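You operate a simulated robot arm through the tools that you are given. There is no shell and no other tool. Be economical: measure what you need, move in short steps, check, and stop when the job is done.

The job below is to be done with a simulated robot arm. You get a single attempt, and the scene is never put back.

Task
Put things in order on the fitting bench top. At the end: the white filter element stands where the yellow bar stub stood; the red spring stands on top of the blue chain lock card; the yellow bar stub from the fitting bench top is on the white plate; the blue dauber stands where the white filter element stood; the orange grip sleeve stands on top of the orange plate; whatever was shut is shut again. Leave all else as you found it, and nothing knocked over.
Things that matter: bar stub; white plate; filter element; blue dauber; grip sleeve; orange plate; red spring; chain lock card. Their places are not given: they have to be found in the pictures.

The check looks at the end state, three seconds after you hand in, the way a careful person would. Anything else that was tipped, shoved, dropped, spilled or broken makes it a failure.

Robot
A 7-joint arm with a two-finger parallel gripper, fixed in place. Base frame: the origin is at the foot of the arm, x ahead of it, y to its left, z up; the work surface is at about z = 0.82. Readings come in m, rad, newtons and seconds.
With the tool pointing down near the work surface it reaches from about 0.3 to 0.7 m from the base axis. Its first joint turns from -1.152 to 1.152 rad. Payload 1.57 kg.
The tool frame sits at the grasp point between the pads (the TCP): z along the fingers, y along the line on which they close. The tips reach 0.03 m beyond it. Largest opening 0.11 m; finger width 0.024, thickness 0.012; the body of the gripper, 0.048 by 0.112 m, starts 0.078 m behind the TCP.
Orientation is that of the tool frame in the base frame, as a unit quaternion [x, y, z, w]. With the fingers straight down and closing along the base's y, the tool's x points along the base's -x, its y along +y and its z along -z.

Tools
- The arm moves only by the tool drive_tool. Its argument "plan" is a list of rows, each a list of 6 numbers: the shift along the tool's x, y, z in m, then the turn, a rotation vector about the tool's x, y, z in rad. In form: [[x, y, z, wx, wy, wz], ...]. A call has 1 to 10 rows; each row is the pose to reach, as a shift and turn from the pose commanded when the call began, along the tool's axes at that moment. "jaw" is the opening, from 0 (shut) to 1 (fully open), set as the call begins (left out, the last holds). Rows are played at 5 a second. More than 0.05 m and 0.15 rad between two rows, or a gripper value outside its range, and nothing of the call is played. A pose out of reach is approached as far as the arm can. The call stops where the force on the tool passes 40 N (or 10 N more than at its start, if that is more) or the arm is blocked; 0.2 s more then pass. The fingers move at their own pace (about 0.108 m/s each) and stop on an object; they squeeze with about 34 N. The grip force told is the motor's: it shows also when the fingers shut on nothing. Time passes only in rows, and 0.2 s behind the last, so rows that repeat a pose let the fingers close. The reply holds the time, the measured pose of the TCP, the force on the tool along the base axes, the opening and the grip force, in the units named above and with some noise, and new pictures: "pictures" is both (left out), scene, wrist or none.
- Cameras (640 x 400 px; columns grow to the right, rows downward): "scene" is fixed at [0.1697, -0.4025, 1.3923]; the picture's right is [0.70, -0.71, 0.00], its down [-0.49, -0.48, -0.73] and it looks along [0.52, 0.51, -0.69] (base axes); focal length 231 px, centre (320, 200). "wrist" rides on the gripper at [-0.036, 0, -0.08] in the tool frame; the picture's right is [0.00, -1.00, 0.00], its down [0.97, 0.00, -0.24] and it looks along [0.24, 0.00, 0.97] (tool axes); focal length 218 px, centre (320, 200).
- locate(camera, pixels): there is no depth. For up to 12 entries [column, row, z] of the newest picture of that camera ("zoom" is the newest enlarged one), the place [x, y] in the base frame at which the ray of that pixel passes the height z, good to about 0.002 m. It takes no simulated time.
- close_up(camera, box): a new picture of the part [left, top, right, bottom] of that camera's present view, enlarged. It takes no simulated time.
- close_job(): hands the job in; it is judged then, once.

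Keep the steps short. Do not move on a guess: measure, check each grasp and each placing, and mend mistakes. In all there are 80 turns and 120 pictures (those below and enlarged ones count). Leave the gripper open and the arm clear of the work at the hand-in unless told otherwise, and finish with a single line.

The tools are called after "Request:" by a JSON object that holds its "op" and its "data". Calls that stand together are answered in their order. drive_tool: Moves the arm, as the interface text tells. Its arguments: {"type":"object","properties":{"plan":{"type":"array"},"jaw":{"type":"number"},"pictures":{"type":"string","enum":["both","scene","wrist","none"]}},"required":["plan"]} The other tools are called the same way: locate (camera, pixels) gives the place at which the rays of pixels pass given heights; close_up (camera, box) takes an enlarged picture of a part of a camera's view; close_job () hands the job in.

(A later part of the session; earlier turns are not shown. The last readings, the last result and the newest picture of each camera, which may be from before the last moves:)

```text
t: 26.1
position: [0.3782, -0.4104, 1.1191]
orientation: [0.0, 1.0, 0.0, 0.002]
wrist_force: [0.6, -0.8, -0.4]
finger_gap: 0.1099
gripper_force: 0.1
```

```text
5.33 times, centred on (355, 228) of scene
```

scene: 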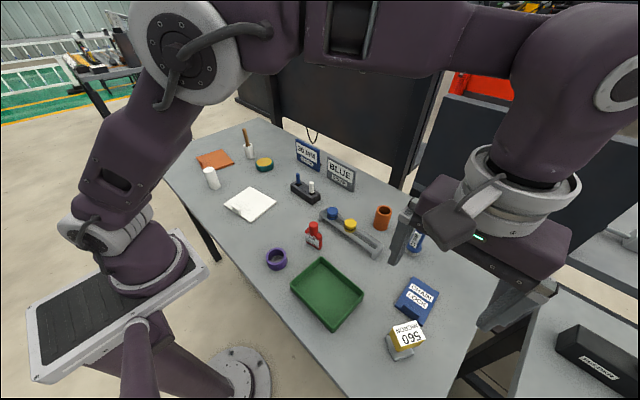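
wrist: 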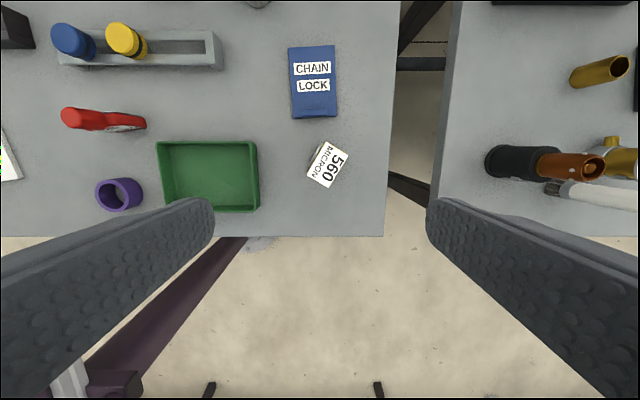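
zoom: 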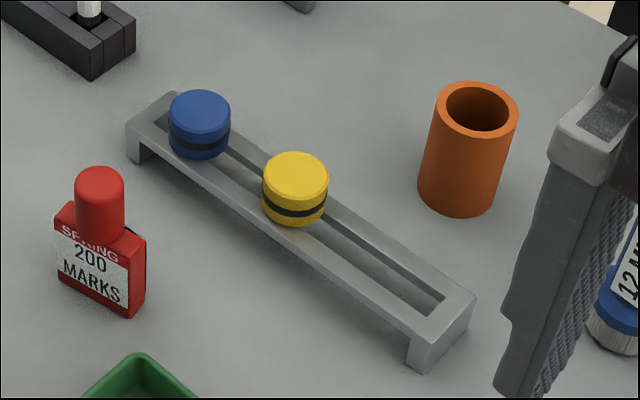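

The side bench on the right holds similar items; I'll zoom there and on the BAR item.

Request:
{"op": "close_up", "data": {"camera": "wrist", "box": [460, 40, 640, 220]}}

Request:
{"op": "close_up", "data": {"camera": "wrist", "box": [270, 30, 390, 220]}}

Request:
{"op": "locate", "data": {"camera": "wrist", "pixels": [[328, 164, 0.9], [328, 164, 0.92], [328, 164, 0.94]]}}

Request:
{"op": "locate", "data": {"camera": "scene", "pixels": [[409, 334, 0.9], [409, 334, 0.92], [409, 334, 0.94]]}}

```text
2.22 times, centred on (550, 130) of wrist
```

zoom: 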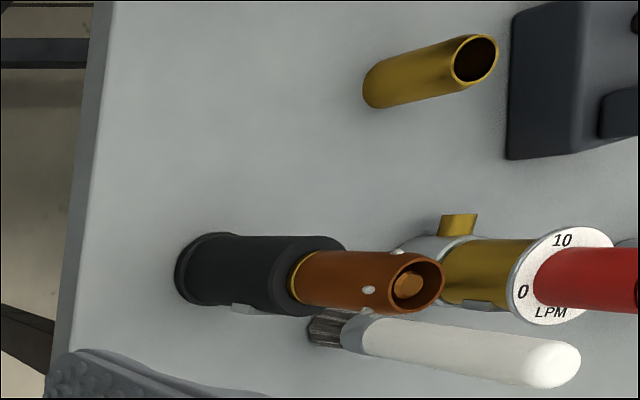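

```text
2.11 times, centred on (330, 125) of wrist
```

zoom: 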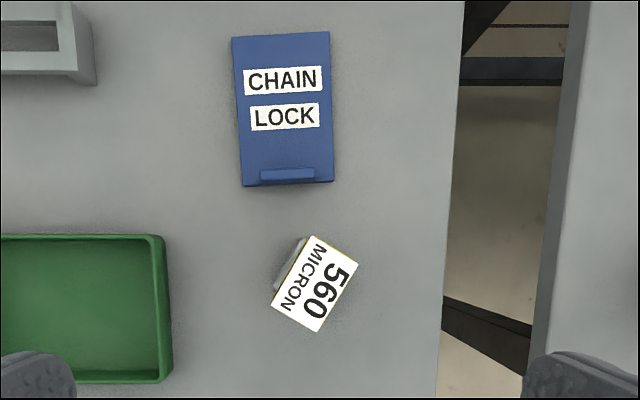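

```text
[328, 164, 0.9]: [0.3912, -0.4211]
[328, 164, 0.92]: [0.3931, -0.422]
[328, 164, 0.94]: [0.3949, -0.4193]
```

```text
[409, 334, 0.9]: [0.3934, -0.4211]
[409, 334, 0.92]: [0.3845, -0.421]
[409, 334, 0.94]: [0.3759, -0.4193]
```

The BAR item's top is at z≈0.902, centre (0.392, -0.421). I'll get its corners (top and base) for orientation and size, plus the card's corners.

Request:
{"op": "locate", "data": {"camera": "wrist", "pixels": [[324.8, 141.1, 0.902], [348, 155.8, 0.902], [329, 187.6, 0.902], [306.8, 174.3, 0.902], [288, 48.5, 0.83], [335, 45.5, 0.83], [337, 116, 0.83], [293, 119, 0.83]]}}

Request:
{"op": "close_up", "data": {"camera": "scene", "box": [376, 268, 446, 368]}}

```text
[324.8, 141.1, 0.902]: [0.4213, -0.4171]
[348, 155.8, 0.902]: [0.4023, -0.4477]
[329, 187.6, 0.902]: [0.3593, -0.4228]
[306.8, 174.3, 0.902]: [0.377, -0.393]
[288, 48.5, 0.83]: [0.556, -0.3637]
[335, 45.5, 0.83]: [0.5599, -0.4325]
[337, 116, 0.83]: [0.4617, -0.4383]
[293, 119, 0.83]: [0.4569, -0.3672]
```

```text
4.00 times, centred on (411, 318) of scene
```

zoom: 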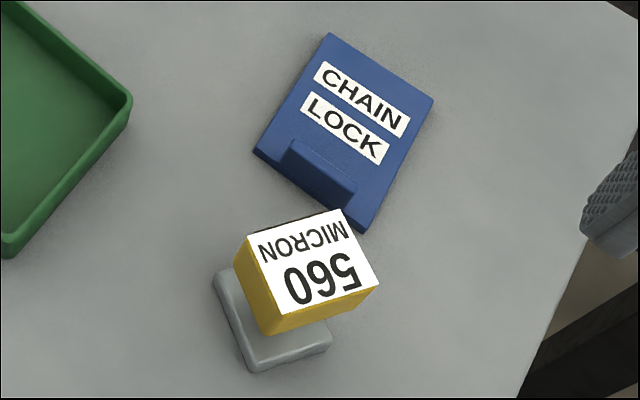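

Head is 0.050 × 0.036, centre (0.390, -0.420), short axis turned -32° from base y. I'll turn 0.556 rad about tool z and come above it at z≈0.955, then check.

Request:
{"op": "drive_tool", "data": {"plan": [[-0.006, -0.005, 0.02, 0, 0, 0.139], [-0.012, -0.01, 0.06, 0, 0, 0.278], [-0.012, -0.01, 0.1, 0, 0, 0.417], [-0.012, -0.01, 0.14, 0, 0, 0.556], [-0.012, -0.01, 0.164, 0, 0, 0.556], [-0.012, -0.01, 0.164, 0, 0, 0.556]], "jaw": 0.7}}

```text
t: 27.5
position: [0.3923, -0.4208, 0.9535]
orientation: [0.275, 0.961, -0.001, 0.002]
wrist_force: [0.2, -0.2, -0.3]
finger_gap: 0.077
gripper_force: 0.1
```

scene: 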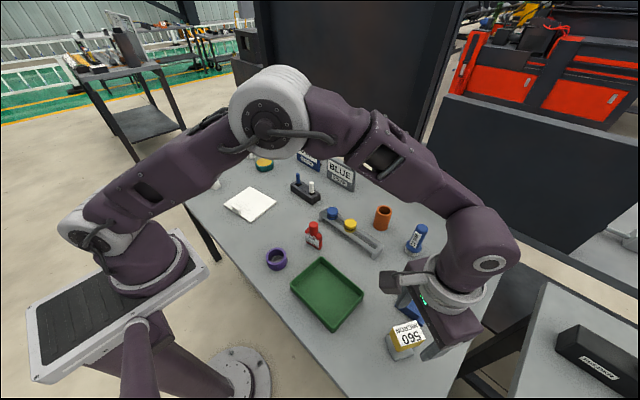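
wrist: 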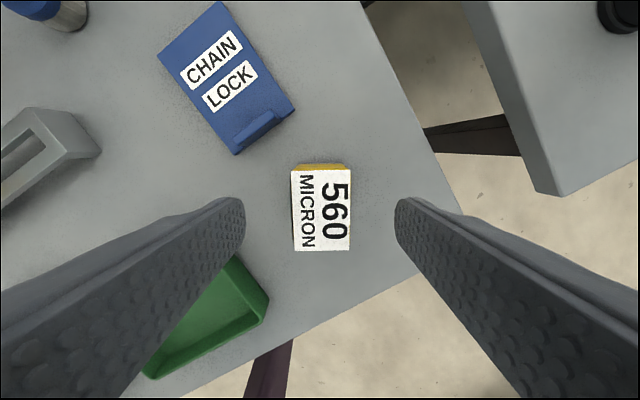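

Well aligned. I'll lower 0.073 m to TCP ≈0.880 and close on the head.

Request:
{"op": "drive_tool", "data": {"plan": [[0, 0, 0.03, 0, 0, 0], [0, 0, 0.055, 0, 0, 0], [0, 0, 0.073, 0, 0, 0], [0, 0, 0.073, 0, 0, 0]], "pictures": "wrist"}}

Request:
{"op": "drive_tool", "data": {"plan": [[0, 0, 0, 0, 0, 0], [0, 0, 0, 0, 0, 0], [0, 0, 0, 0, 0, 0], [0, 0, 0, 0, 0, 0]], "jaw": 0}}

Request:
{"op": "close_up", "data": {"camera": "scene", "box": [370, 290, 450, 370]}}

```text
t: 28.5
position: [0.3914, -0.4184, 0.8813]
orientation: [0.274, 0.962, 0.0, 0.002]
wrist_force: [0.4, 0.4, -0.7]
finger_gap: 0.0769
gripper_force: 0.1
```

wrist: 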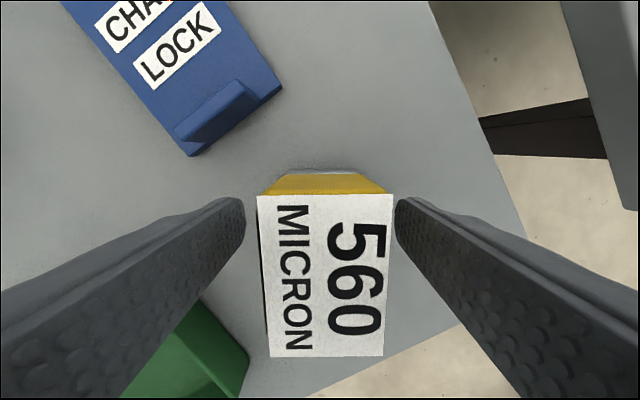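

```text
t: 29.5
position: [0.3911, -0.4184, 0.8814]
orientation: [0.275, 0.962, 0.0, 0.002]
wrist_force: [-0.5, -0.4, 0.4]
finger_gap: 0.0356
gripper_force: 34.2
```

scene: 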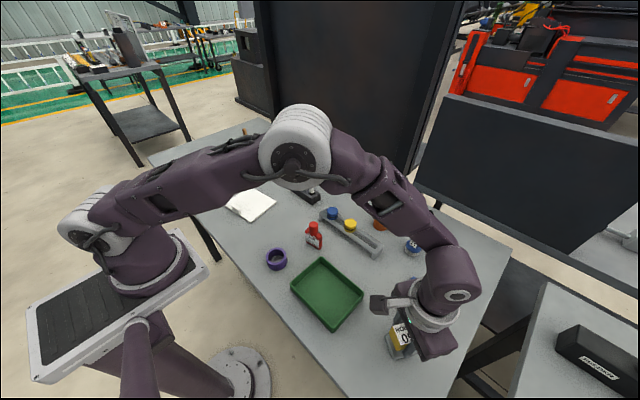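
wrist: 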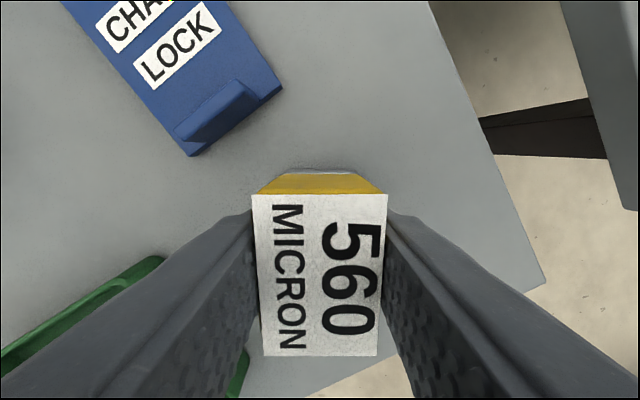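

```text
5.00 times, centred on (410, 330) of scene
```

zoom: 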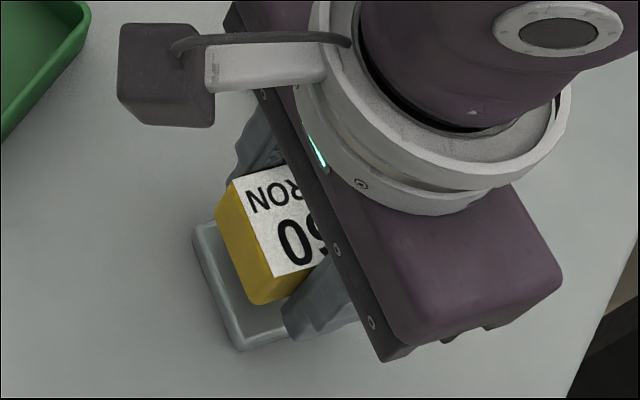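

Gripped (gap 0.0356). I'll lift to z≈1.08 and turn the tool back to square while lifting.

Request:
{"op": "drive_tool", "data": {"plan": [[0, 0, -0.02, 0, 0, 0], [0, 0, -0.06, 0, 0, 0], [0, 0, -0.1, 0, 0, 0], [0, 0, -0.14, 0, 0, -0.139], [0, 0, -0.18, 0, 0, -0.278], [0, 0, -0.2, 0, 0, -0.417], [0, 0, -0.2, 0, 0, -0.556], [0, 0, -0.2, 0, 0, -0.556]]}}

Request:
{"op": "close_up", "data": {"camera": "scene", "box": [380, 230, 500, 350]}}

```text
t: 31.3
position: [0.3928, -0.4189, 1.0828]
orientation: [-0.001, 1.0, -0.001, 0.003]
wrist_force: [0.0, -0.2, -3.2]
finger_gap: 0.0358
gripper_force: 33.8
```

scene: 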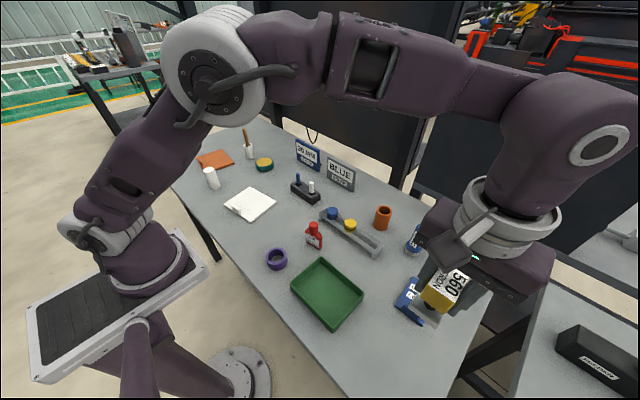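
wrist: 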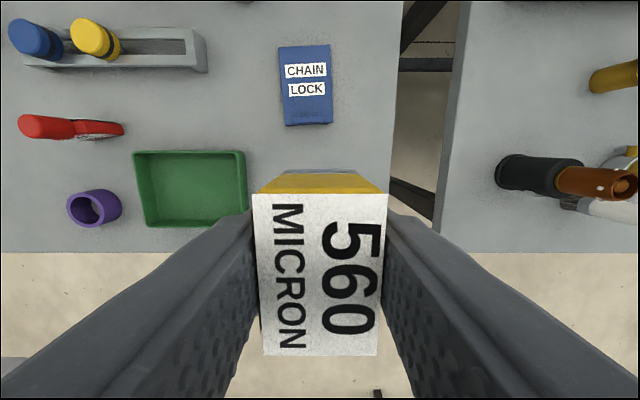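

```text
3.33 times, centred on (440, 290) of scene
```

zoom: 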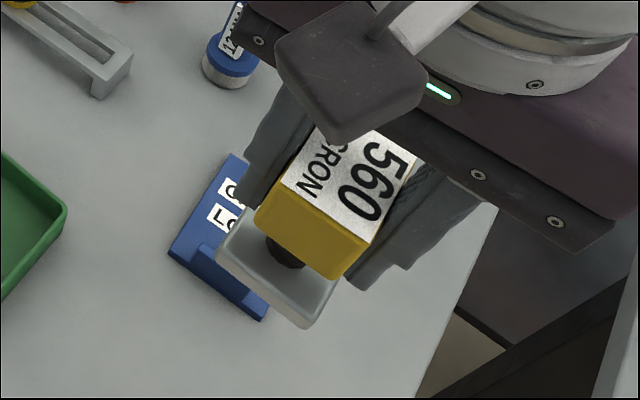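

Lifted cleanly. Carry it to above the white plate centre (0.411, 0.176).

Request:
{"op": "drive_tool", "data": {"plan": [[-0.002, 0.046, 0, 0, 0, 0], [-0.003, 0.092, 0, 0, 0, 0], [-0.004, 0.138, 0, 0, 0, 0], [-0.006, 0.184, 0, 0, 0, 0], [-0.008, 0.23, 0, 0, 0, 0], [-0.01, 0.276, 0, 0, 0, 0], [-0.012, 0.322, 0, 0, 0, 0], [-0.014, 0.368, 0, 0, 0, 0], [-0.016, 0.414, 0, 0, 0, 0], [-0.018, 0.46, 0, 0, 0, 0]], "pictures": "none"}}

Request:
{"op": "drive_tool", "data": {"plan": [[0, 0.045, 0, 0, 0, 0], [0, 0.09, 0, 0, 0, 0], [0, 0.1345, 0, 0, 0, 0], [0, 0.1345, 0.04, 0, 0, 0], [0, 0.1345, 0.08, 0, 0, 0], [0, 0.1345, 0.12, 0, 0, 0], [0, 0.1345, 0.12, 0, 0, 0]]}}

Request:
{"op": "close_up", "data": {"camera": "scene", "box": [210, 140, 300, 230]}}

```text
t: 33.5
position: [0.4092, 0.0412, 1.0802]
orientation: [0.0, 1.0, 0.0, 0.002]
wrist_force: [0.1, 0.3, -1.9]
finger_gap: 0.0358
gripper_force: 34.1
```

```text
t: 35.1
position: [0.4077, 0.1741, 0.96]
orientation: [0.001, 1.0, -0.001, 0.003]
wrist_force: [0.6, -0.3, -3.1]
finger_gap: 0.0358
gripper_force: 33.9
```

scene: 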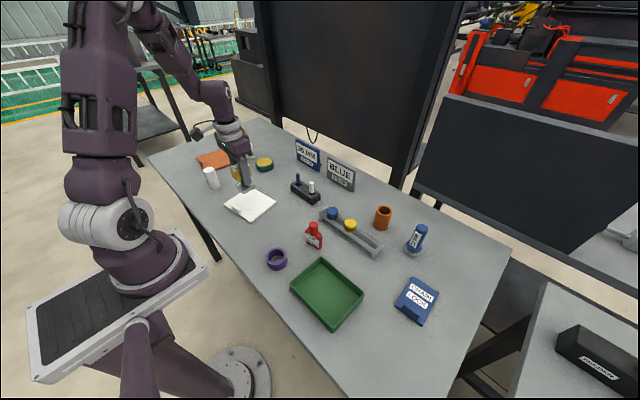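
wrist: 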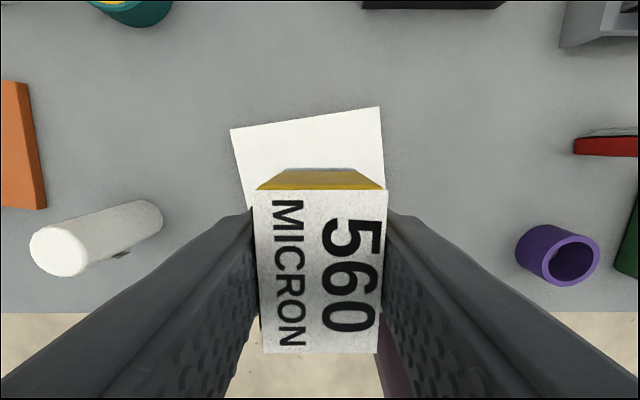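

```text
4.44 times, centred on (255, 185) of scene
```

zoom: 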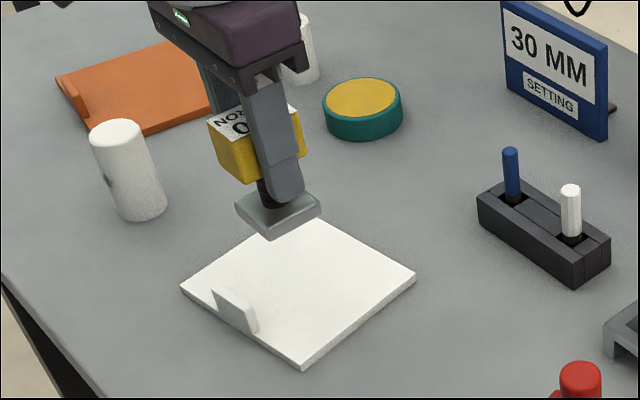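

Shift 8 mm ahead away from the lip, then lower slowly until the base touches the plate (expected TCP ≈0.890).

Request:
{"op": "drive_tool", "data": {"plan": [[-0.008, 0, 0.03, 0, 0, 0], [-0.008, 0, 0.055, 0, 0, 0], [-0.008, 0, 0.062, 0, 0, 0], [-0.008, 0, 0.066, 0, 0, 0], [-0.008, 0, 0.069, 0, 0, 0], [-0.008, 0, 0.071, 0, 0, 0], [-0.008, 0, 0.071, 0, 0, 0]]}}

Request:
{"op": "close_up", "data": {"camera": "scene", "box": [210, 140, 300, 230]}}

```text
t: 36.7
position: [0.4163, 0.1741, 0.8897]
orientation: [0.0, 1.0, -0.001, 0.004]
wrist_force: [-3.9, -2.5, 23.1]
finger_gap: 0.0359
gripper_force: 33.5
```

scene: 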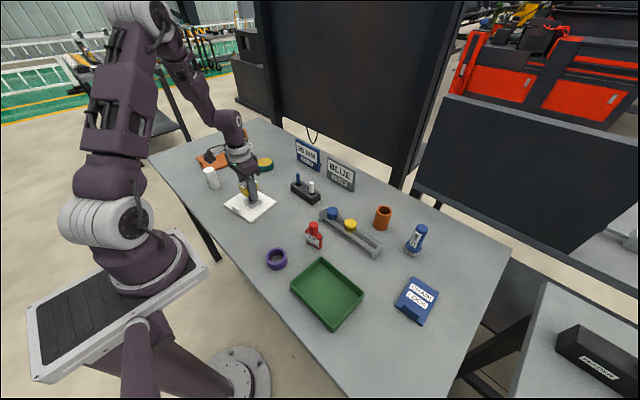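
wrist: 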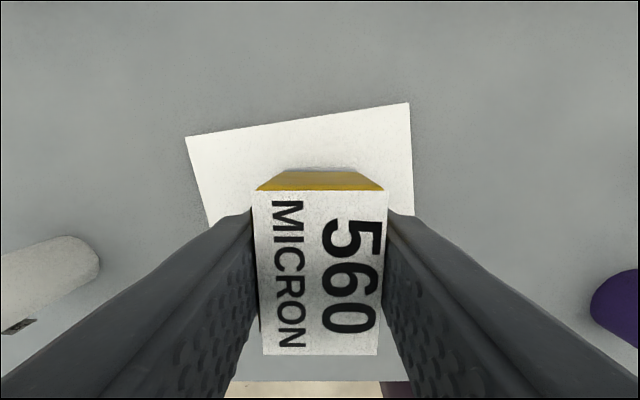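

```text
4.44 times, centred on (255, 185) of scene
```

zoom: 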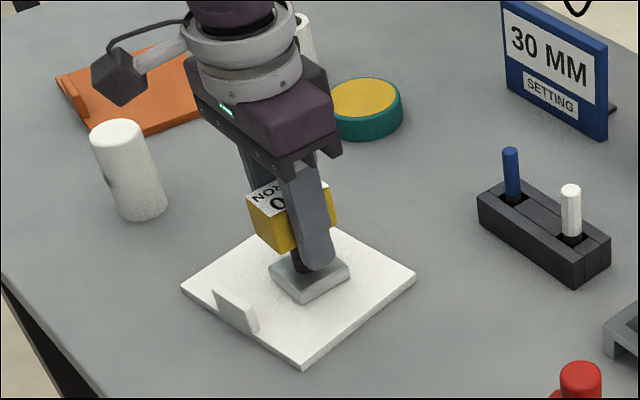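

On the plate. I'll ease up 1.5 mm, open, and lift away.

Request:
{"op": "drive_tool", "data": {"plan": [[0, 0, -0.0015, 0, 0, 0]], "pictures": "none"}}

Request:
{"op": "drive_tool", "data": {"plan": [[0, 0, 0, 0, 0, 0], [0, 0, 0, 0, 0, 0], [0, 0, -0.03, 0, 0, 0], [0, 0, -0.07, 0, 0, 0], [0, 0, -0.11, 0, 0, 0], [0, 0, -0.11, 0, 0, 0]], "jaw": 0.7}}

Request:
{"op": "close_up", "data": {"camera": "scene", "box": [190, 140, 300, 230]}}

Request:
{"op": "locate", "data": {"camera": "wrist", "pixels": [[320, 200, 0.82]]}}

```text
t: 37.1
position: [0.4172, 0.1736, 0.8907]
orientation: [0.0, 1.0, -0.002, 0.002]
wrist_force: [-0.1, 0.4, -3.9]
finger_gap: 0.0358
gripper_force: 33.8
```

```text
t: 38.5
position: [0.4169, 0.1732, 0.999]
orientation: [0.001, 1.0, -0.001, 0.003]
wrist_force: [0.1, 1.4, 0.3]
finger_gap: 0.077
gripper_force: 0.1
```

scene: 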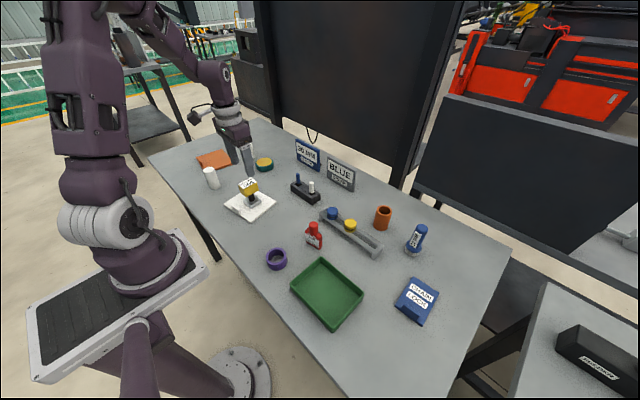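
wrist: 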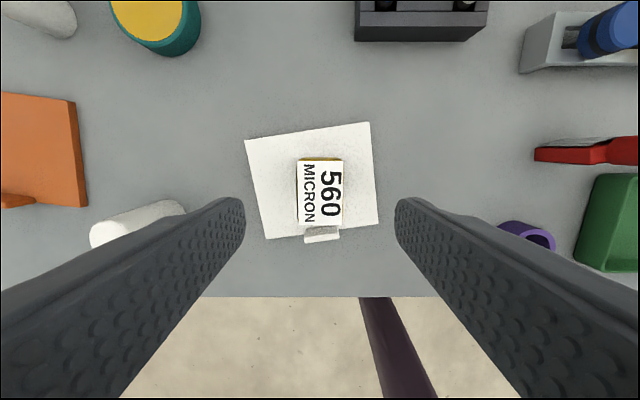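

```text
4.44 times, centred on (245, 185) of scene
```

zoom: 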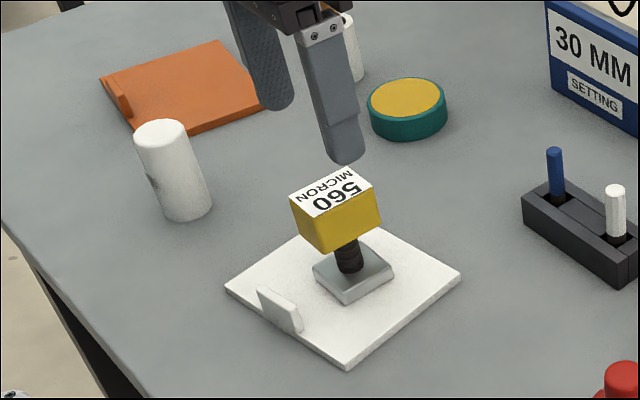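

```text
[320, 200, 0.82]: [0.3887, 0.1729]
```

The stub stands on the white plate. Next the filter: locate its base and top, and move over it.

Request:
{"op": "locate", "data": {"camera": "scene", "pixels": [[215, 186.1, 0.82], [209, 170.4, 0.88], [209, 170.4, 0.89], [209, 170.4, 0.9], [209, 170.4, 0.91]]}}

Request:
{"op": "drive_tool", "data": {"plan": [[0.01, 0.038, -0.02, 0, 0, 0], [0.02, 0.076, -0.03, 0, 0, 0], [0.03, 0.114, -0.03, 0, 0, 0], [0.04, 0.152, -0.03, 0, 0, 0], [0.05, 0.189, -0.03, 0, 0, 0], [0.05, 0.189, -0.03, 0, 0, 0]], "pictures": "wrist"}}

```text
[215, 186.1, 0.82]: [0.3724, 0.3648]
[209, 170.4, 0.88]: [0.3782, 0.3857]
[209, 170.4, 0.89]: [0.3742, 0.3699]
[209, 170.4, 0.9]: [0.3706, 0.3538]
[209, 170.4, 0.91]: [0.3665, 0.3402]
```

```text
t: 39.9
position: [0.3667, 0.3649, 1.0288]
orientation: [0.0, 1.0, 0.0, 0.003]
wrist_force: [-0.4, 0.8, 0.1]
finger_gap: 0.0769
gripper_force: 0.0
```

wrist: 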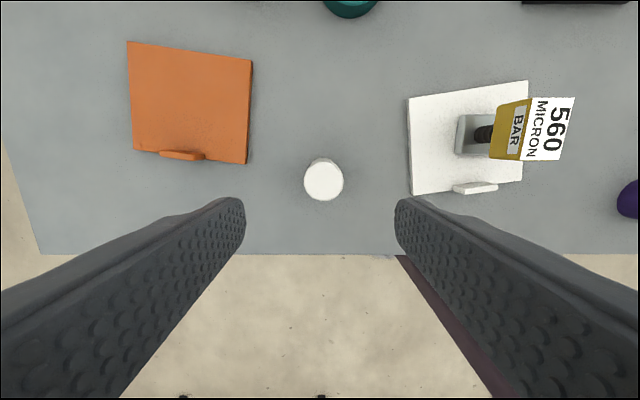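

Request:
{"op": "locate", "data": {"camera": "wrist", "pixels": [[323.5, 181, 0.89], [303.5, 181, 0.89], [343.5, 181, 0.89], [323.5, 181, 0.895], [127, 41, 0.83], [251, 60, 0.83], [247, 163, 0.83], [133, 150, 0.83], [182, 155, 0.83]]}}

```text
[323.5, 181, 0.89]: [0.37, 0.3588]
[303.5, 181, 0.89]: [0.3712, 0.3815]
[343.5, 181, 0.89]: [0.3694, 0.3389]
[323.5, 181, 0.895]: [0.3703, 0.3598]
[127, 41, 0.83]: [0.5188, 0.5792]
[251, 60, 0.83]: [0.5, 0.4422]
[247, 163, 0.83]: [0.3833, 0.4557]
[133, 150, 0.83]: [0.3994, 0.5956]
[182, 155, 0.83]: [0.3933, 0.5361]
```

Filter at (0.371, 0.361), diameter 0.04, top ≈0.893. Lower to TCP ≈0.868 and close.

Request:
{"op": "drive_tool", "data": {"plan": [[-0.004, -0.004, 0.04, 0, 0, 0], [-0.004, -0.004, 0.08, 0, 0, 0], [-0.004, -0.004, 0.12, 0, 0, 0], [-0.004, -0.004, 0.16, 0, 0, 0], [-0.004, -0.004, 0.16, 0, 0, 0]], "pictures": "wrist"}}

Request:
{"op": "drive_tool", "data": {"plan": [[0, 0, 0, 0, 0, 0], [0, 0, 0, 0, 0, 0], [0, 0, 0, 0, 0, 0]], "jaw": 0, "pictures": "wrist"}}

```text
t: 41.1
position: [0.3712, 0.3574, 0.8694]
orientation: [-0.001, 1.0, -0.002, 0.003]
wrist_force: [-0.3, -0.7, -0.1]
finger_gap: 0.0767
gripper_force: 0.1
```

wrist: 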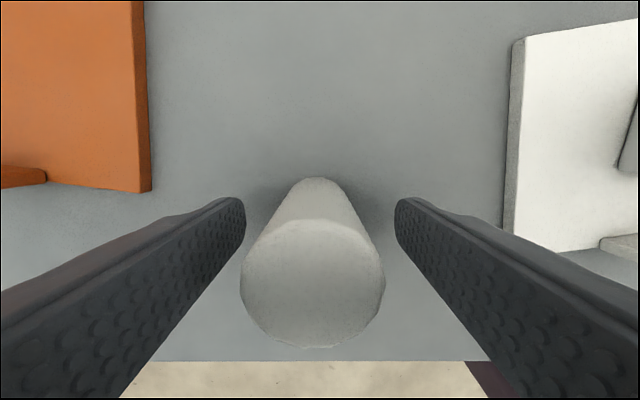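

```text
t: 41.9
position: [0.3719, 0.3574, 0.8695]
orientation: [0.0, 1.0, -0.001, 0.002]
wrist_force: [-0.4, -0.5, 0.5]
finger_gap: 0.0387
gripper_force: 33.8
```

wrist: 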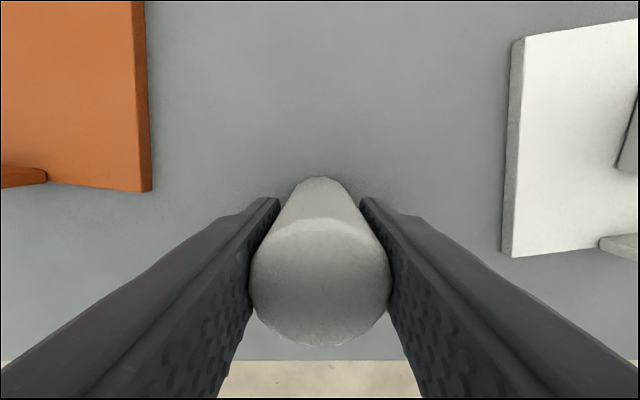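

Gripped (gap 0.0387). Lift and carry across to the stub's old spot (0.390, -0.420).

Request:
{"op": "drive_tool", "data": {"plan": [[0, 0, -0.04, 0, 0, 0], [0, 0, -0.08, 0, 0, 0], [0, 0, -0.12, 0, 0, 0], [0, 0, -0.16, 0, 0, 0], [0, 0, -0.2, 0, 0, 0], [0, -0.046, -0.2, 0, 0, 0], [0, -0.092, -0.2, 0, 0, 0], [0, -0.138, -0.2, 0, 0, 0], [0, -0.184, -0.2, 0, 0, 0], [0, -0.23, -0.2, 0, 0, 0]], "pictures": "scene"}}

Request:
{"op": "drive_tool", "data": {"plan": [[-0.002, -0.046, 0, 0, 0, 0], [-0.004, -0.092, 0, 0, 0, 0], [-0.006, -0.138, 0, 0, 0, 0], [-0.008, -0.184, 0, 0, 0, 0], [-0.01, -0.23, 0, 0, 0, 0], [-0.012, -0.276, 0, 0, 0, 0], [-0.014, -0.322, 0, 0, 0, 0], [-0.016, -0.368, 0, 0, 0, 0], [-0.018, -0.414, 0, 0, 0, 0], [-0.019, -0.46, 0, 0, 0, 0]], "pictures": "none"}}

Request:
{"op": "drive_tool", "data": {"plan": [[0, -0.045, 0.02, 0, 0, 0], [0, -0.0875, 0.04, 0, 0, 0], [0, -0.0875, 0.08, 0, 0, 0], [0, -0.0875, 0.12, 0, 0, 0], [0, -0.0875, 0.15, 0, 0, 0], [0, -0.0875, 0.15, 0, 0, 0]]}}

```text
t: 44.1
position: [0.3695, 0.1274, 1.0712]
orientation: [-0.001, 1.0, -0.001, 0.002]
wrist_force: [-0.1, -0.1, 0.6]
finger_gap: 0.0384
gripper_force: 34.1
```

scene: 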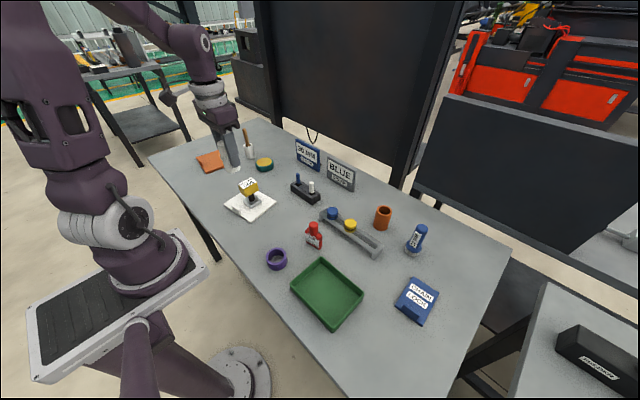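

```text
t: 46.3
position: [0.3897, -0.3311, 1.0703]
orientation: [-0.001, 1.0, -0.001, 0.003]
wrist_force: [-0.8, -0.3, -0.6]
finger_gap: 0.0389
gripper_force: 34.1
```

```text
t: 47.7
position: [0.3905, -0.4174, 0.9221]
orientation: [0.0, 1.0, -0.001, 0.003]
wrist_force: [-0.4, 0.3, -1.5]
finger_gap: 0.0386
gripper_force: 34.5
```

scene: 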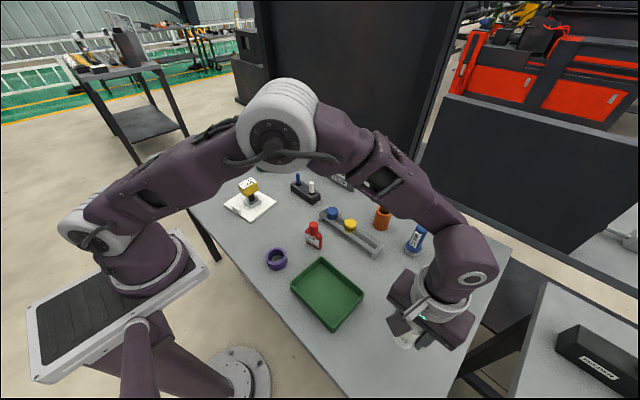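
wrist: 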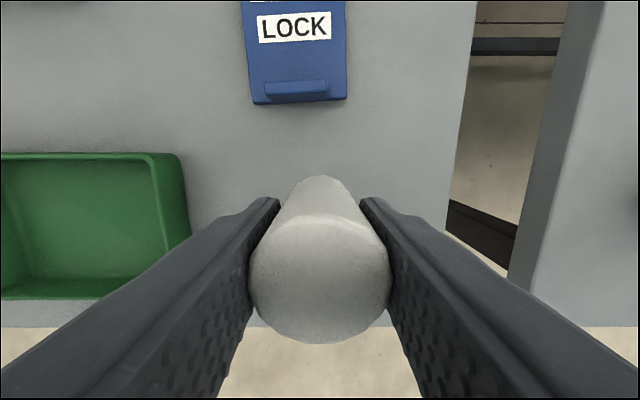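

Shift 2 mm and lower to the bench (expected TCP 0.8695).

Request:
{"op": "drive_tool", "data": {"plan": [[0, -0.002, 0.025, 0, 0, 0], [0, -0.002, 0.042, 0, 0, 0], [0, -0.002, 0.048, 0, 0, 0], [0, -0.002, 0.051, 0, 0, 0], [0, -0.002, 0.053, 0, 0, 0], [0, -0.002, 0.053, 0, 0, 0]], "pictures": "none"}}

```text
t: 49.1
position: [0.3923, -0.4201, 0.8697]
orientation: [0.0, 1.0, -0.001, 0.003]
wrist_force: [-1.3, 1.1, 1.9]
finger_gap: 0.0387
gripper_force: 33.7
```

Touching down lightly. Open and rise.

Request:
{"op": "drive_tool", "data": {"plan": [[0, 0, 0, 0, 0, 0], [0, 0, 0, 0, 0, 0], [0, 0, -0.04, 0, 0, 0], [0, 0, -0.08, 0, 0, 0], [0, 0, -0.12, 0, 0, 0], [0, 0, -0.16, 0, 0, 0], [0, 0, -0.2, 0, 0, 0], [0, 0, -0.2, 0, 0, 0]], "jaw": 0.7}}

Request:
{"op": "close_up", "data": {"camera": "scene", "box": [360, 210, 460, 370]}}

```text
t: 50.9
position: [0.3896, -0.4186, 1.0692]
orientation: [0.0, 1.0, 0.0, 0.003]
wrist_force: [0.8, 0.4, 0.3]
finger_gap: 0.0771
gripper_force: 0.0
```

scene: 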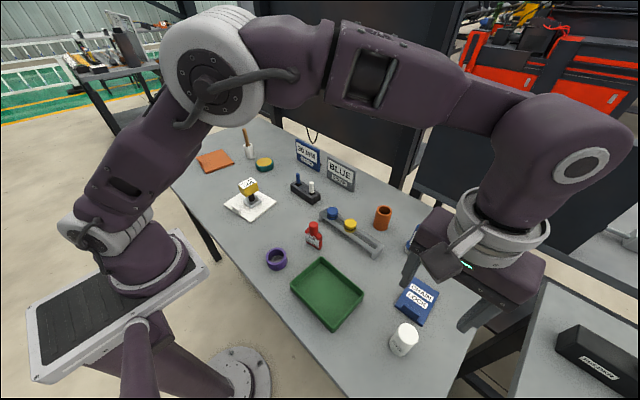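
wrist: 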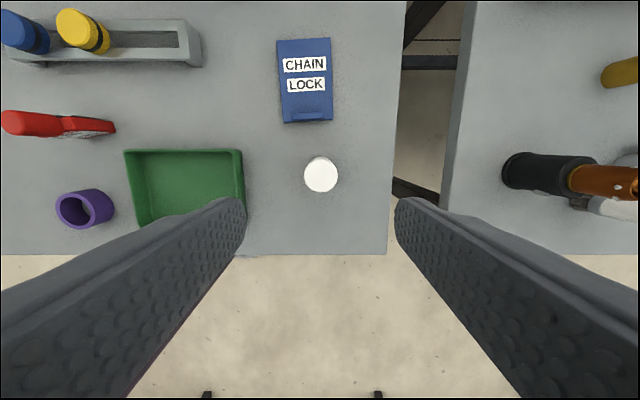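

```text
2.50 times, centred on (410, 290) of scene
```

zoom: 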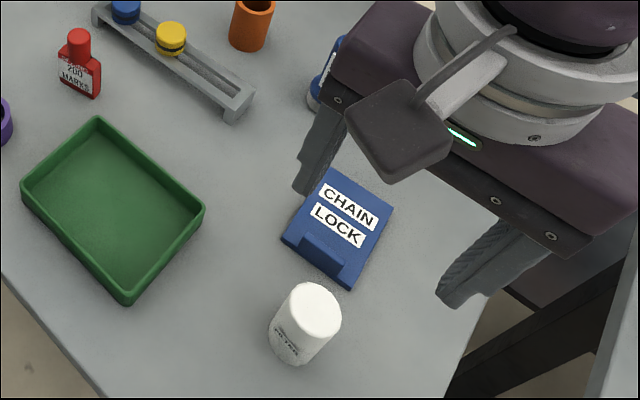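

Filter stands upright on the stub's old spot. Next the blue dauber; I'll move nearer to view it and measure.

Request:
{"op": "drive_tool", "data": {"plan": [[-0.04, 0.02, 0, 0, 0, 0], [-0.08, 0.04, 0, 0, 0, 0], [-0.12, 0.06, 0, 0, 0, 0], [-0.16, 0.08, 0, 0, 0, 0], [-0.18, 0.11, 0, 0, 0, 0], [-0.18, 0.11, 0, 0, 0, 0]]}}

Request:
{"op": "close_up", "data": {"camera": "scene", "box": [360, 190, 460, 270]}}

Request:
{"op": "close_up", "data": {"camera": "wrist", "box": [240, 30, 440, 180]}}

```text
t: 52.3
position: [0.5706, -0.3081, 1.07]
orientation: [0.0, 1.0, -0.001, 0.002]
wrist_force: [0.3, 0.4, -0.5]
finger_gap: 0.0769
gripper_force: 0.0
```

scene: 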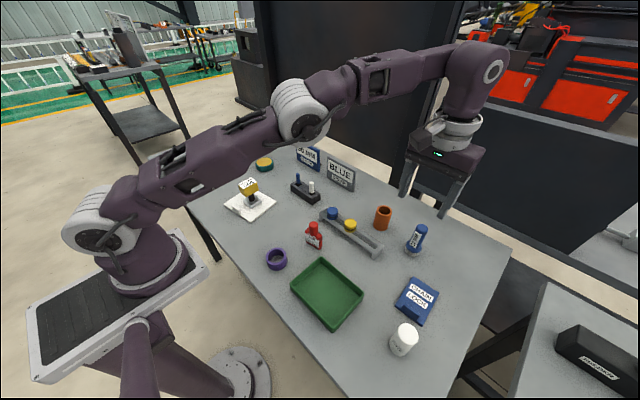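
wrist: 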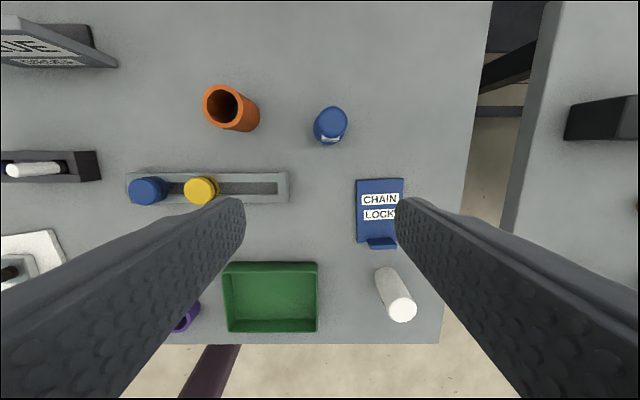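

```text
5.00 times, centred on (410, 230) of scene
```

zoom: 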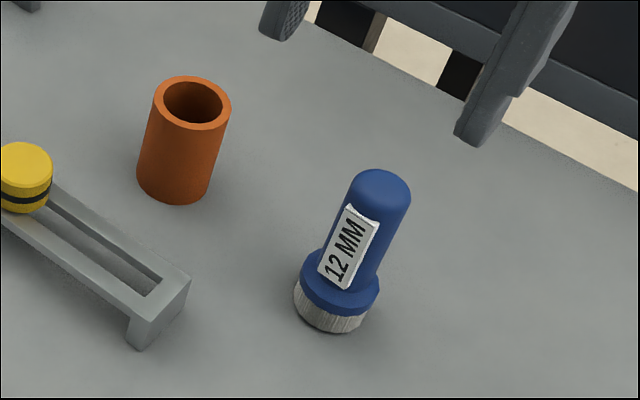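

```text
2.67 times, centred on (340, 105) of wrist
```

zoom: 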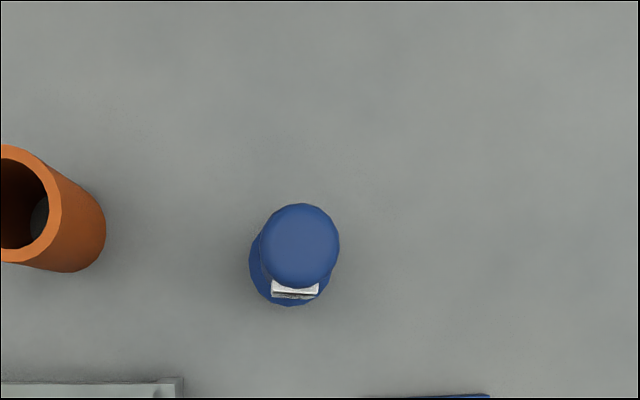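

Request:
{"op": "locate", "data": {"camera": "wrist", "pixels": [[332.5, 122.6, 0.9], [332.5, 122.6, 0.91], [332.5, 122.6, 0.92], [320, 122.6, 0.91], [346, 122.6, 0.91], [328.8, 130.5, 0.845], [230, 107, 0.88], [230, 107, 0.9], [222, 106, 0.9], [204, 106, 0.9], [240, 106, 0.9]]}}

Request:
{"op": "locate", "data": {"camera": "scene", "pixels": [[422.4, 227.4, 0.9], [422.4, 227.4, 0.91], [422.4, 227.4, 0.92], [412.6, 251, 0.82], [384.5, 210.4, 0.87], [384.5, 210.4, 0.88], [384.5, 210.4, 0.89], [384.5, 210.4, 0.9], [380.8, 226.4, 0.82]]}}

```text
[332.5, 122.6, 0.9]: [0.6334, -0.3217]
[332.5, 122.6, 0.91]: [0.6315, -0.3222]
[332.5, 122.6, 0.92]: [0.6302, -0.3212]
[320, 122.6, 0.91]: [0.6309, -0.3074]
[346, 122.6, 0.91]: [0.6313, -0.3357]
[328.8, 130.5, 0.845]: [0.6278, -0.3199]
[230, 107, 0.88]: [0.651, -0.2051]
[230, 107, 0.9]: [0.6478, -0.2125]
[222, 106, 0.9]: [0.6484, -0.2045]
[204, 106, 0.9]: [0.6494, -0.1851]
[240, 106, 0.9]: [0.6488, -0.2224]
```

```text
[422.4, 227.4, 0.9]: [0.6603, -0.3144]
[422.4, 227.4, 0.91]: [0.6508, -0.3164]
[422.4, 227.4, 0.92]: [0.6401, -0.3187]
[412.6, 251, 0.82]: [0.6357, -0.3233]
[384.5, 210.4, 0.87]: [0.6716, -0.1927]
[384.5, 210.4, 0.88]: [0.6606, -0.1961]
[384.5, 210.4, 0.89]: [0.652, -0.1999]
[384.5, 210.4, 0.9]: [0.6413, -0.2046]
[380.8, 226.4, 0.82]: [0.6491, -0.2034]
```

Dauber axis ≈(0.632, -0.321), top ≈0.925, handle diameter ≈0.028; r≈0.71, at the reach edge. I'll approach above it at z 0.975 and see how far the arm gets.

Request:
{"op": "drive_tool", "data": {"plan": [[0, 0, 0.04, 0, 0, 0], [0, 0, 0.08, 0, 0, 0], [-0.02, -0.005, 0.09, 0, 0, 0], [-0.04, -0.009, 0.09, 0, 0, 0], [-0.0614, -0.013, 0.09, 0, 0, 0], [-0.0614, -0.013, 0.09, 0, 0, 0]], "jaw": 0.6}}

```text
t: 53.7
position: [0.5999, -0.3107, 0.9784]
orientation: [0.0, 1.0, -0.001, 0.003]
wrist_force: [-0.1, -1.0, -0.3]
finger_gap: 0.0658
gripper_force: 0.1
out of reach, approached as far as the arm can: row 4, 5, 6
```

scene: 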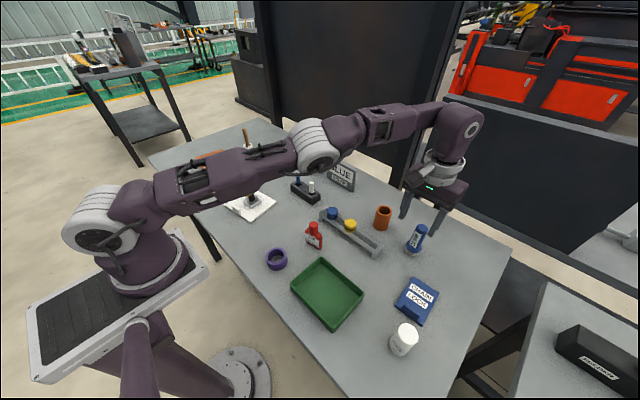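
wrist: 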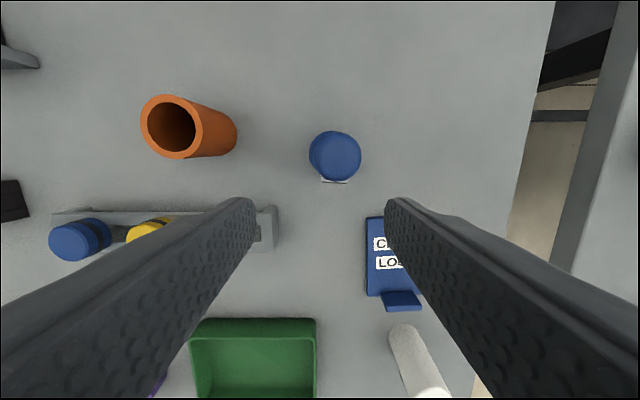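

Vertical reach ends at x≈0.60. I'll tilt the fingers 0.35 rad outward (about tool y), which extends reach, with the TCP set back along the finger axis from the handle.

Request:
{"op": "drive_tool", "data": {"plan": [[0, -0.004, 0, 0, -0.12, 0], [0, -0.008, 0.004, 0, -0.24, 0], [-0.004, -0.0105, 0.008, 0, -0.35, 0], [-0.004, -0.0105, 0.008, 0, -0.35, 0]]}}

```text
t: 54.7
position: [0.6039, -0.3223, 0.9717]
orientation: [0.0, 0.984, -0.001, 0.176]
wrist_force: [-1.1, 0.4, -0.2]
finger_gap: 0.066
gripper_force: 0.0
```

scene: 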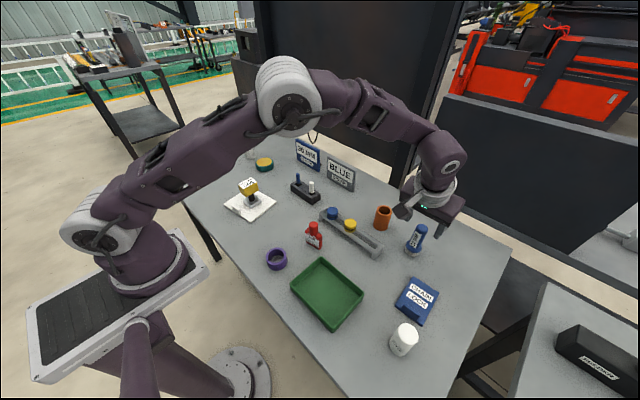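
wrist: 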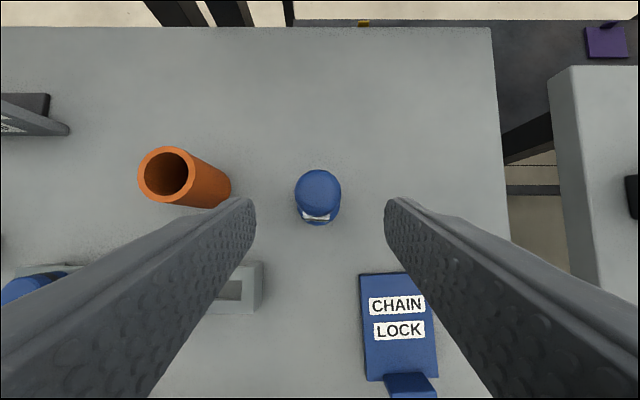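

Request:
{"op": "locate", "data": {"camera": "wrist", "pixels": [[318.5, 187, 0.925], [318.5, 213, 0.85], [295, 188, 0.915], [342, 188, 0.915], [192, 157, 0.895], [138, 170, 0.895], [193, 170, 0.895]]}}

```text
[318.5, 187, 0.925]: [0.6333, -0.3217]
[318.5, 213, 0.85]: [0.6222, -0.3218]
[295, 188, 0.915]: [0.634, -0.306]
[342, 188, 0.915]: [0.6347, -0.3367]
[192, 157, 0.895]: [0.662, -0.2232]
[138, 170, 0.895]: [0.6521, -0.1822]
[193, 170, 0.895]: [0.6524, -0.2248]
```

Aligned with the dauber at (0.633, -0.322). Advance 0.08 m along the fingers, then close.

Request:
{"op": "drive_tool", "data": {"plan": [[0, 0, 0.03, 0, 0, 0], [0, 0, 0.06, 0, 0, 0], [0, 0, 0.08, 0, 0, 0], [0, 0, 0.08, 0, 0, 0]]}}

Request:
{"op": "close_up", "data": {"camera": "scene", "box": [370, 190, 460, 270]}}

```text
t: 55.7
position: [0.6328, -0.3222, 0.8959]
orientation: [-0.001, 0.984, 0.0, 0.176]
wrist_force: [0.1, 1.4, 0.3]
finger_gap: 0.0658
gripper_force: 0.1
```

scene: 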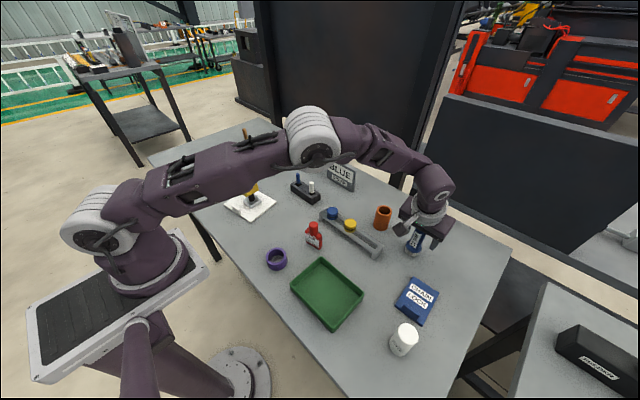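
wrist: 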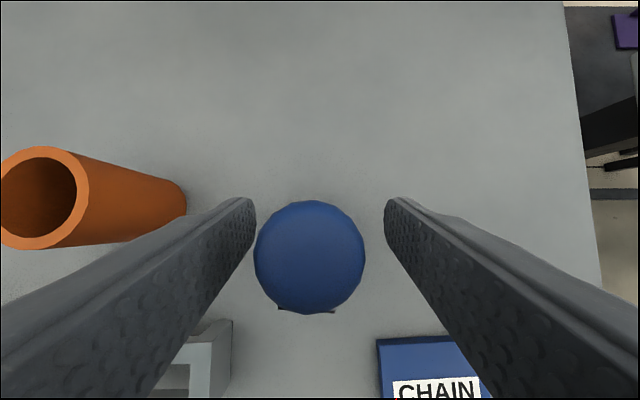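

```text
5.00 times, centred on (415, 230) of scene
```

zoom: 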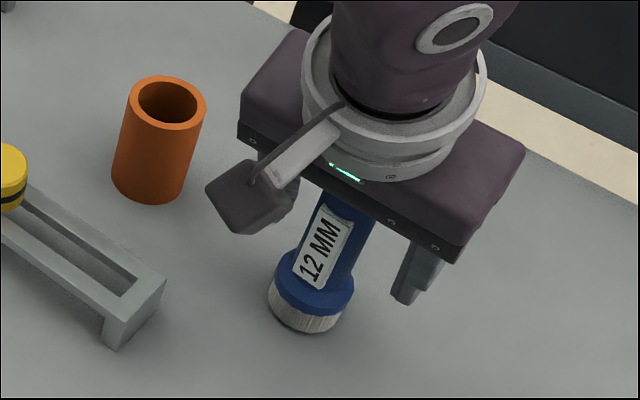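

Dauber is ~2.5 mm left of centre; correct that and close.

Request:
{"op": "drive_tool", "data": {"plan": [[0, 0.0025, 0, 0, 0, 0], [0, 0.0025, 0, 0, 0, 0]], "pictures": "none"}}

Request:
{"op": "drive_tool", "data": {"plan": [[0, 0, 0, 0, 0, 0], [0, 0, 0, 0, 0, 0], [0, 0, 0, 0, 0, 0], [0, 0, 0, 0, 0, 0]], "jaw": 0, "pictures": "wrist"}}

```text
t: 56.3
position: [0.6316, -0.3196, 0.8958]
orientation: [0.0, 0.984, -0.001, 0.176]
wrist_force: [1.0, -0.9, -0.9]
finger_gap: 0.066
gripper_force: 0.0
```

```text
t: 57.3
position: [0.633, -0.3184, 0.8951]
orientation: [-0.001, 0.984, -0.001, 0.177]
wrist_force: [0.4, 0.4, 0.5]
finger_gap: 0.0283
gripper_force: 34.0
```

wrist: 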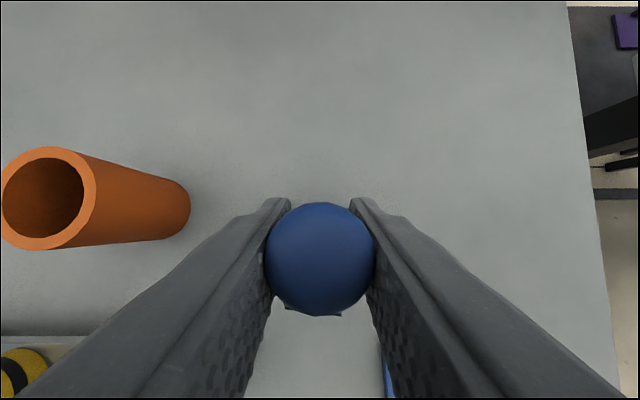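

Gripped (gap 0.0283). Lift straight up first, then up and back, keeping the tilt.

Request:
{"op": "drive_tool", "data": {"plan": [[-0.0069, 0, -0.0188, 0, 0, 0], [-0.0137, 0, -0.0376, 0, 0, 0], [-0.0018, 0, -0.0632, 0, 0, 0], [0.0067, 0, -0.0982, 0, 0, 0], [0.0245, 0, -0.1367, 0, 0, 0], [0.0424, 0, -0.1752, 0, 0, 0], [0.0638, 0, -0.2042, 0, 0, 0], [0.0638, 0, -0.2042, 0, 0, 0]]}}

Request:
{"op": "close_up", "data": {"camera": "scene", "box": [350, 160, 470, 260]}}

```text
t: 59.1
position: [0.5024, -0.3164, 1.0645]
orientation: [-0.001, 0.984, -0.001, 0.176]
wrist_force: [-0.3, -0.9, -0.3]
finger_gap: 0.0279
gripper_force: 34.1
```

scene: 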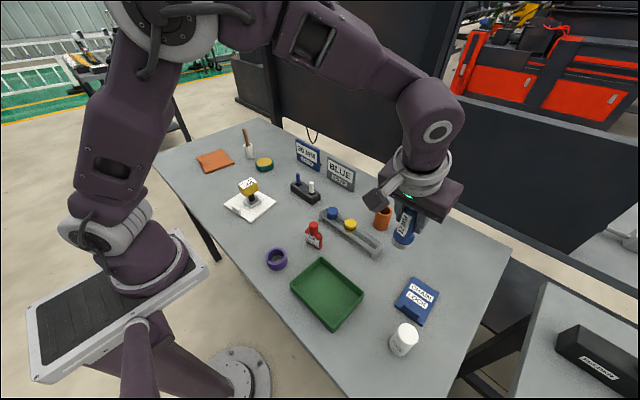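
wrist: 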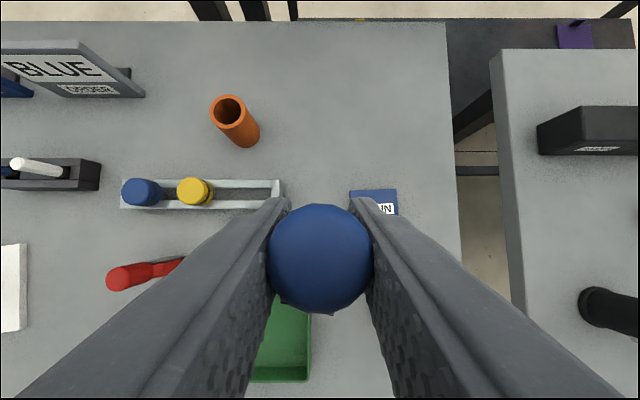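

```text
4.00 times, centred on (410, 210) of scene
```

zoom: 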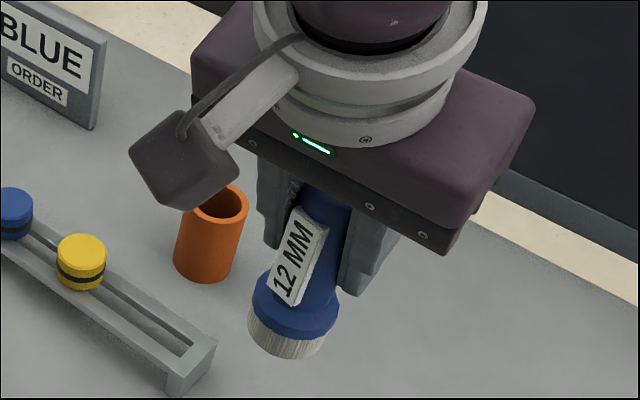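

Held steadily. Carry to the filter's old spot (0.371, 0.360).

Request:
{"op": "drive_tool", "data": {"plan": [[0.0083, 0.0453, -0.003, 0, 0, 0], [0.0165, 0.0906, -0.006, 0, 0, 0], [0.0248, 0.1359, -0.009, 0, 0, 0], [0.0331, 0.1812, -0.0121, 0, 0, 0], [0.0413, 0.2265, -0.0151, 0, 0, 0], [0.0496, 0.2718, -0.0181, 0, 0, 0], [0.0579, 0.3171, -0.0211, 0, 0, 0], [0.0662, 0.3624, -0.0242, 0, 0, 0], [0.0744, 0.4077, -0.0272, 0, 0, 0], [0.0827, 0.453, -0.0302, 0, 0, 0]], "pictures": "none"}}

Request:
{"op": "drive_tool", "data": {"plan": [[0.0083, 0.045, -0.003, 0, 0, 0], [0.0165, 0.09, -0.006, 0, 0, 0], [0.0248, 0.135, -0.009, 0, 0, 0], [0.0331, 0.18, -0.0121, 0, 0, 0], [0.0403, 0.2235, -0.0147, 0, 0, 0], [0.0403, 0.2235, -0.0147, 0, 0, 0]]}}

```text
t: 61.3
position: [0.4132, 0.1342, 1.0641]
orientation: [-0.001, 0.984, -0.001, 0.177]
wrist_force: [0.6, -0.7, -0.5]
finger_gap: 0.028
gripper_force: 34.0
```

```text
t: 62.7
position: [0.3731, 0.3572, 1.0598]
orientation: [0.0, 0.984, 0.0, 0.176]
wrist_force: [-0.6, 0.0, -0.3]
finger_gap: 0.0281
gripper_force: 34.1
```

scene: 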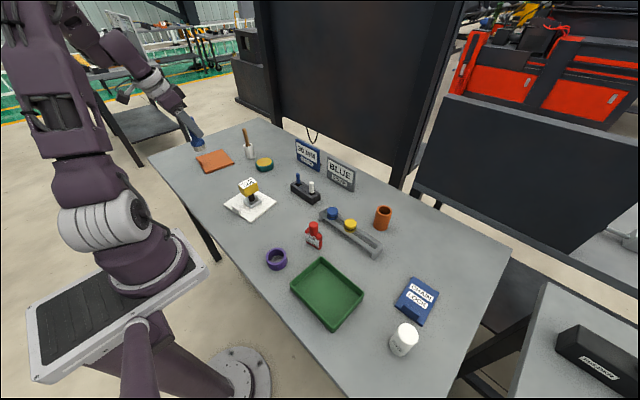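
wrist: 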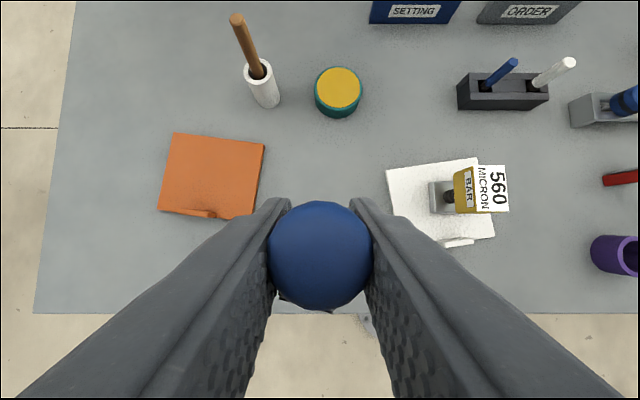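

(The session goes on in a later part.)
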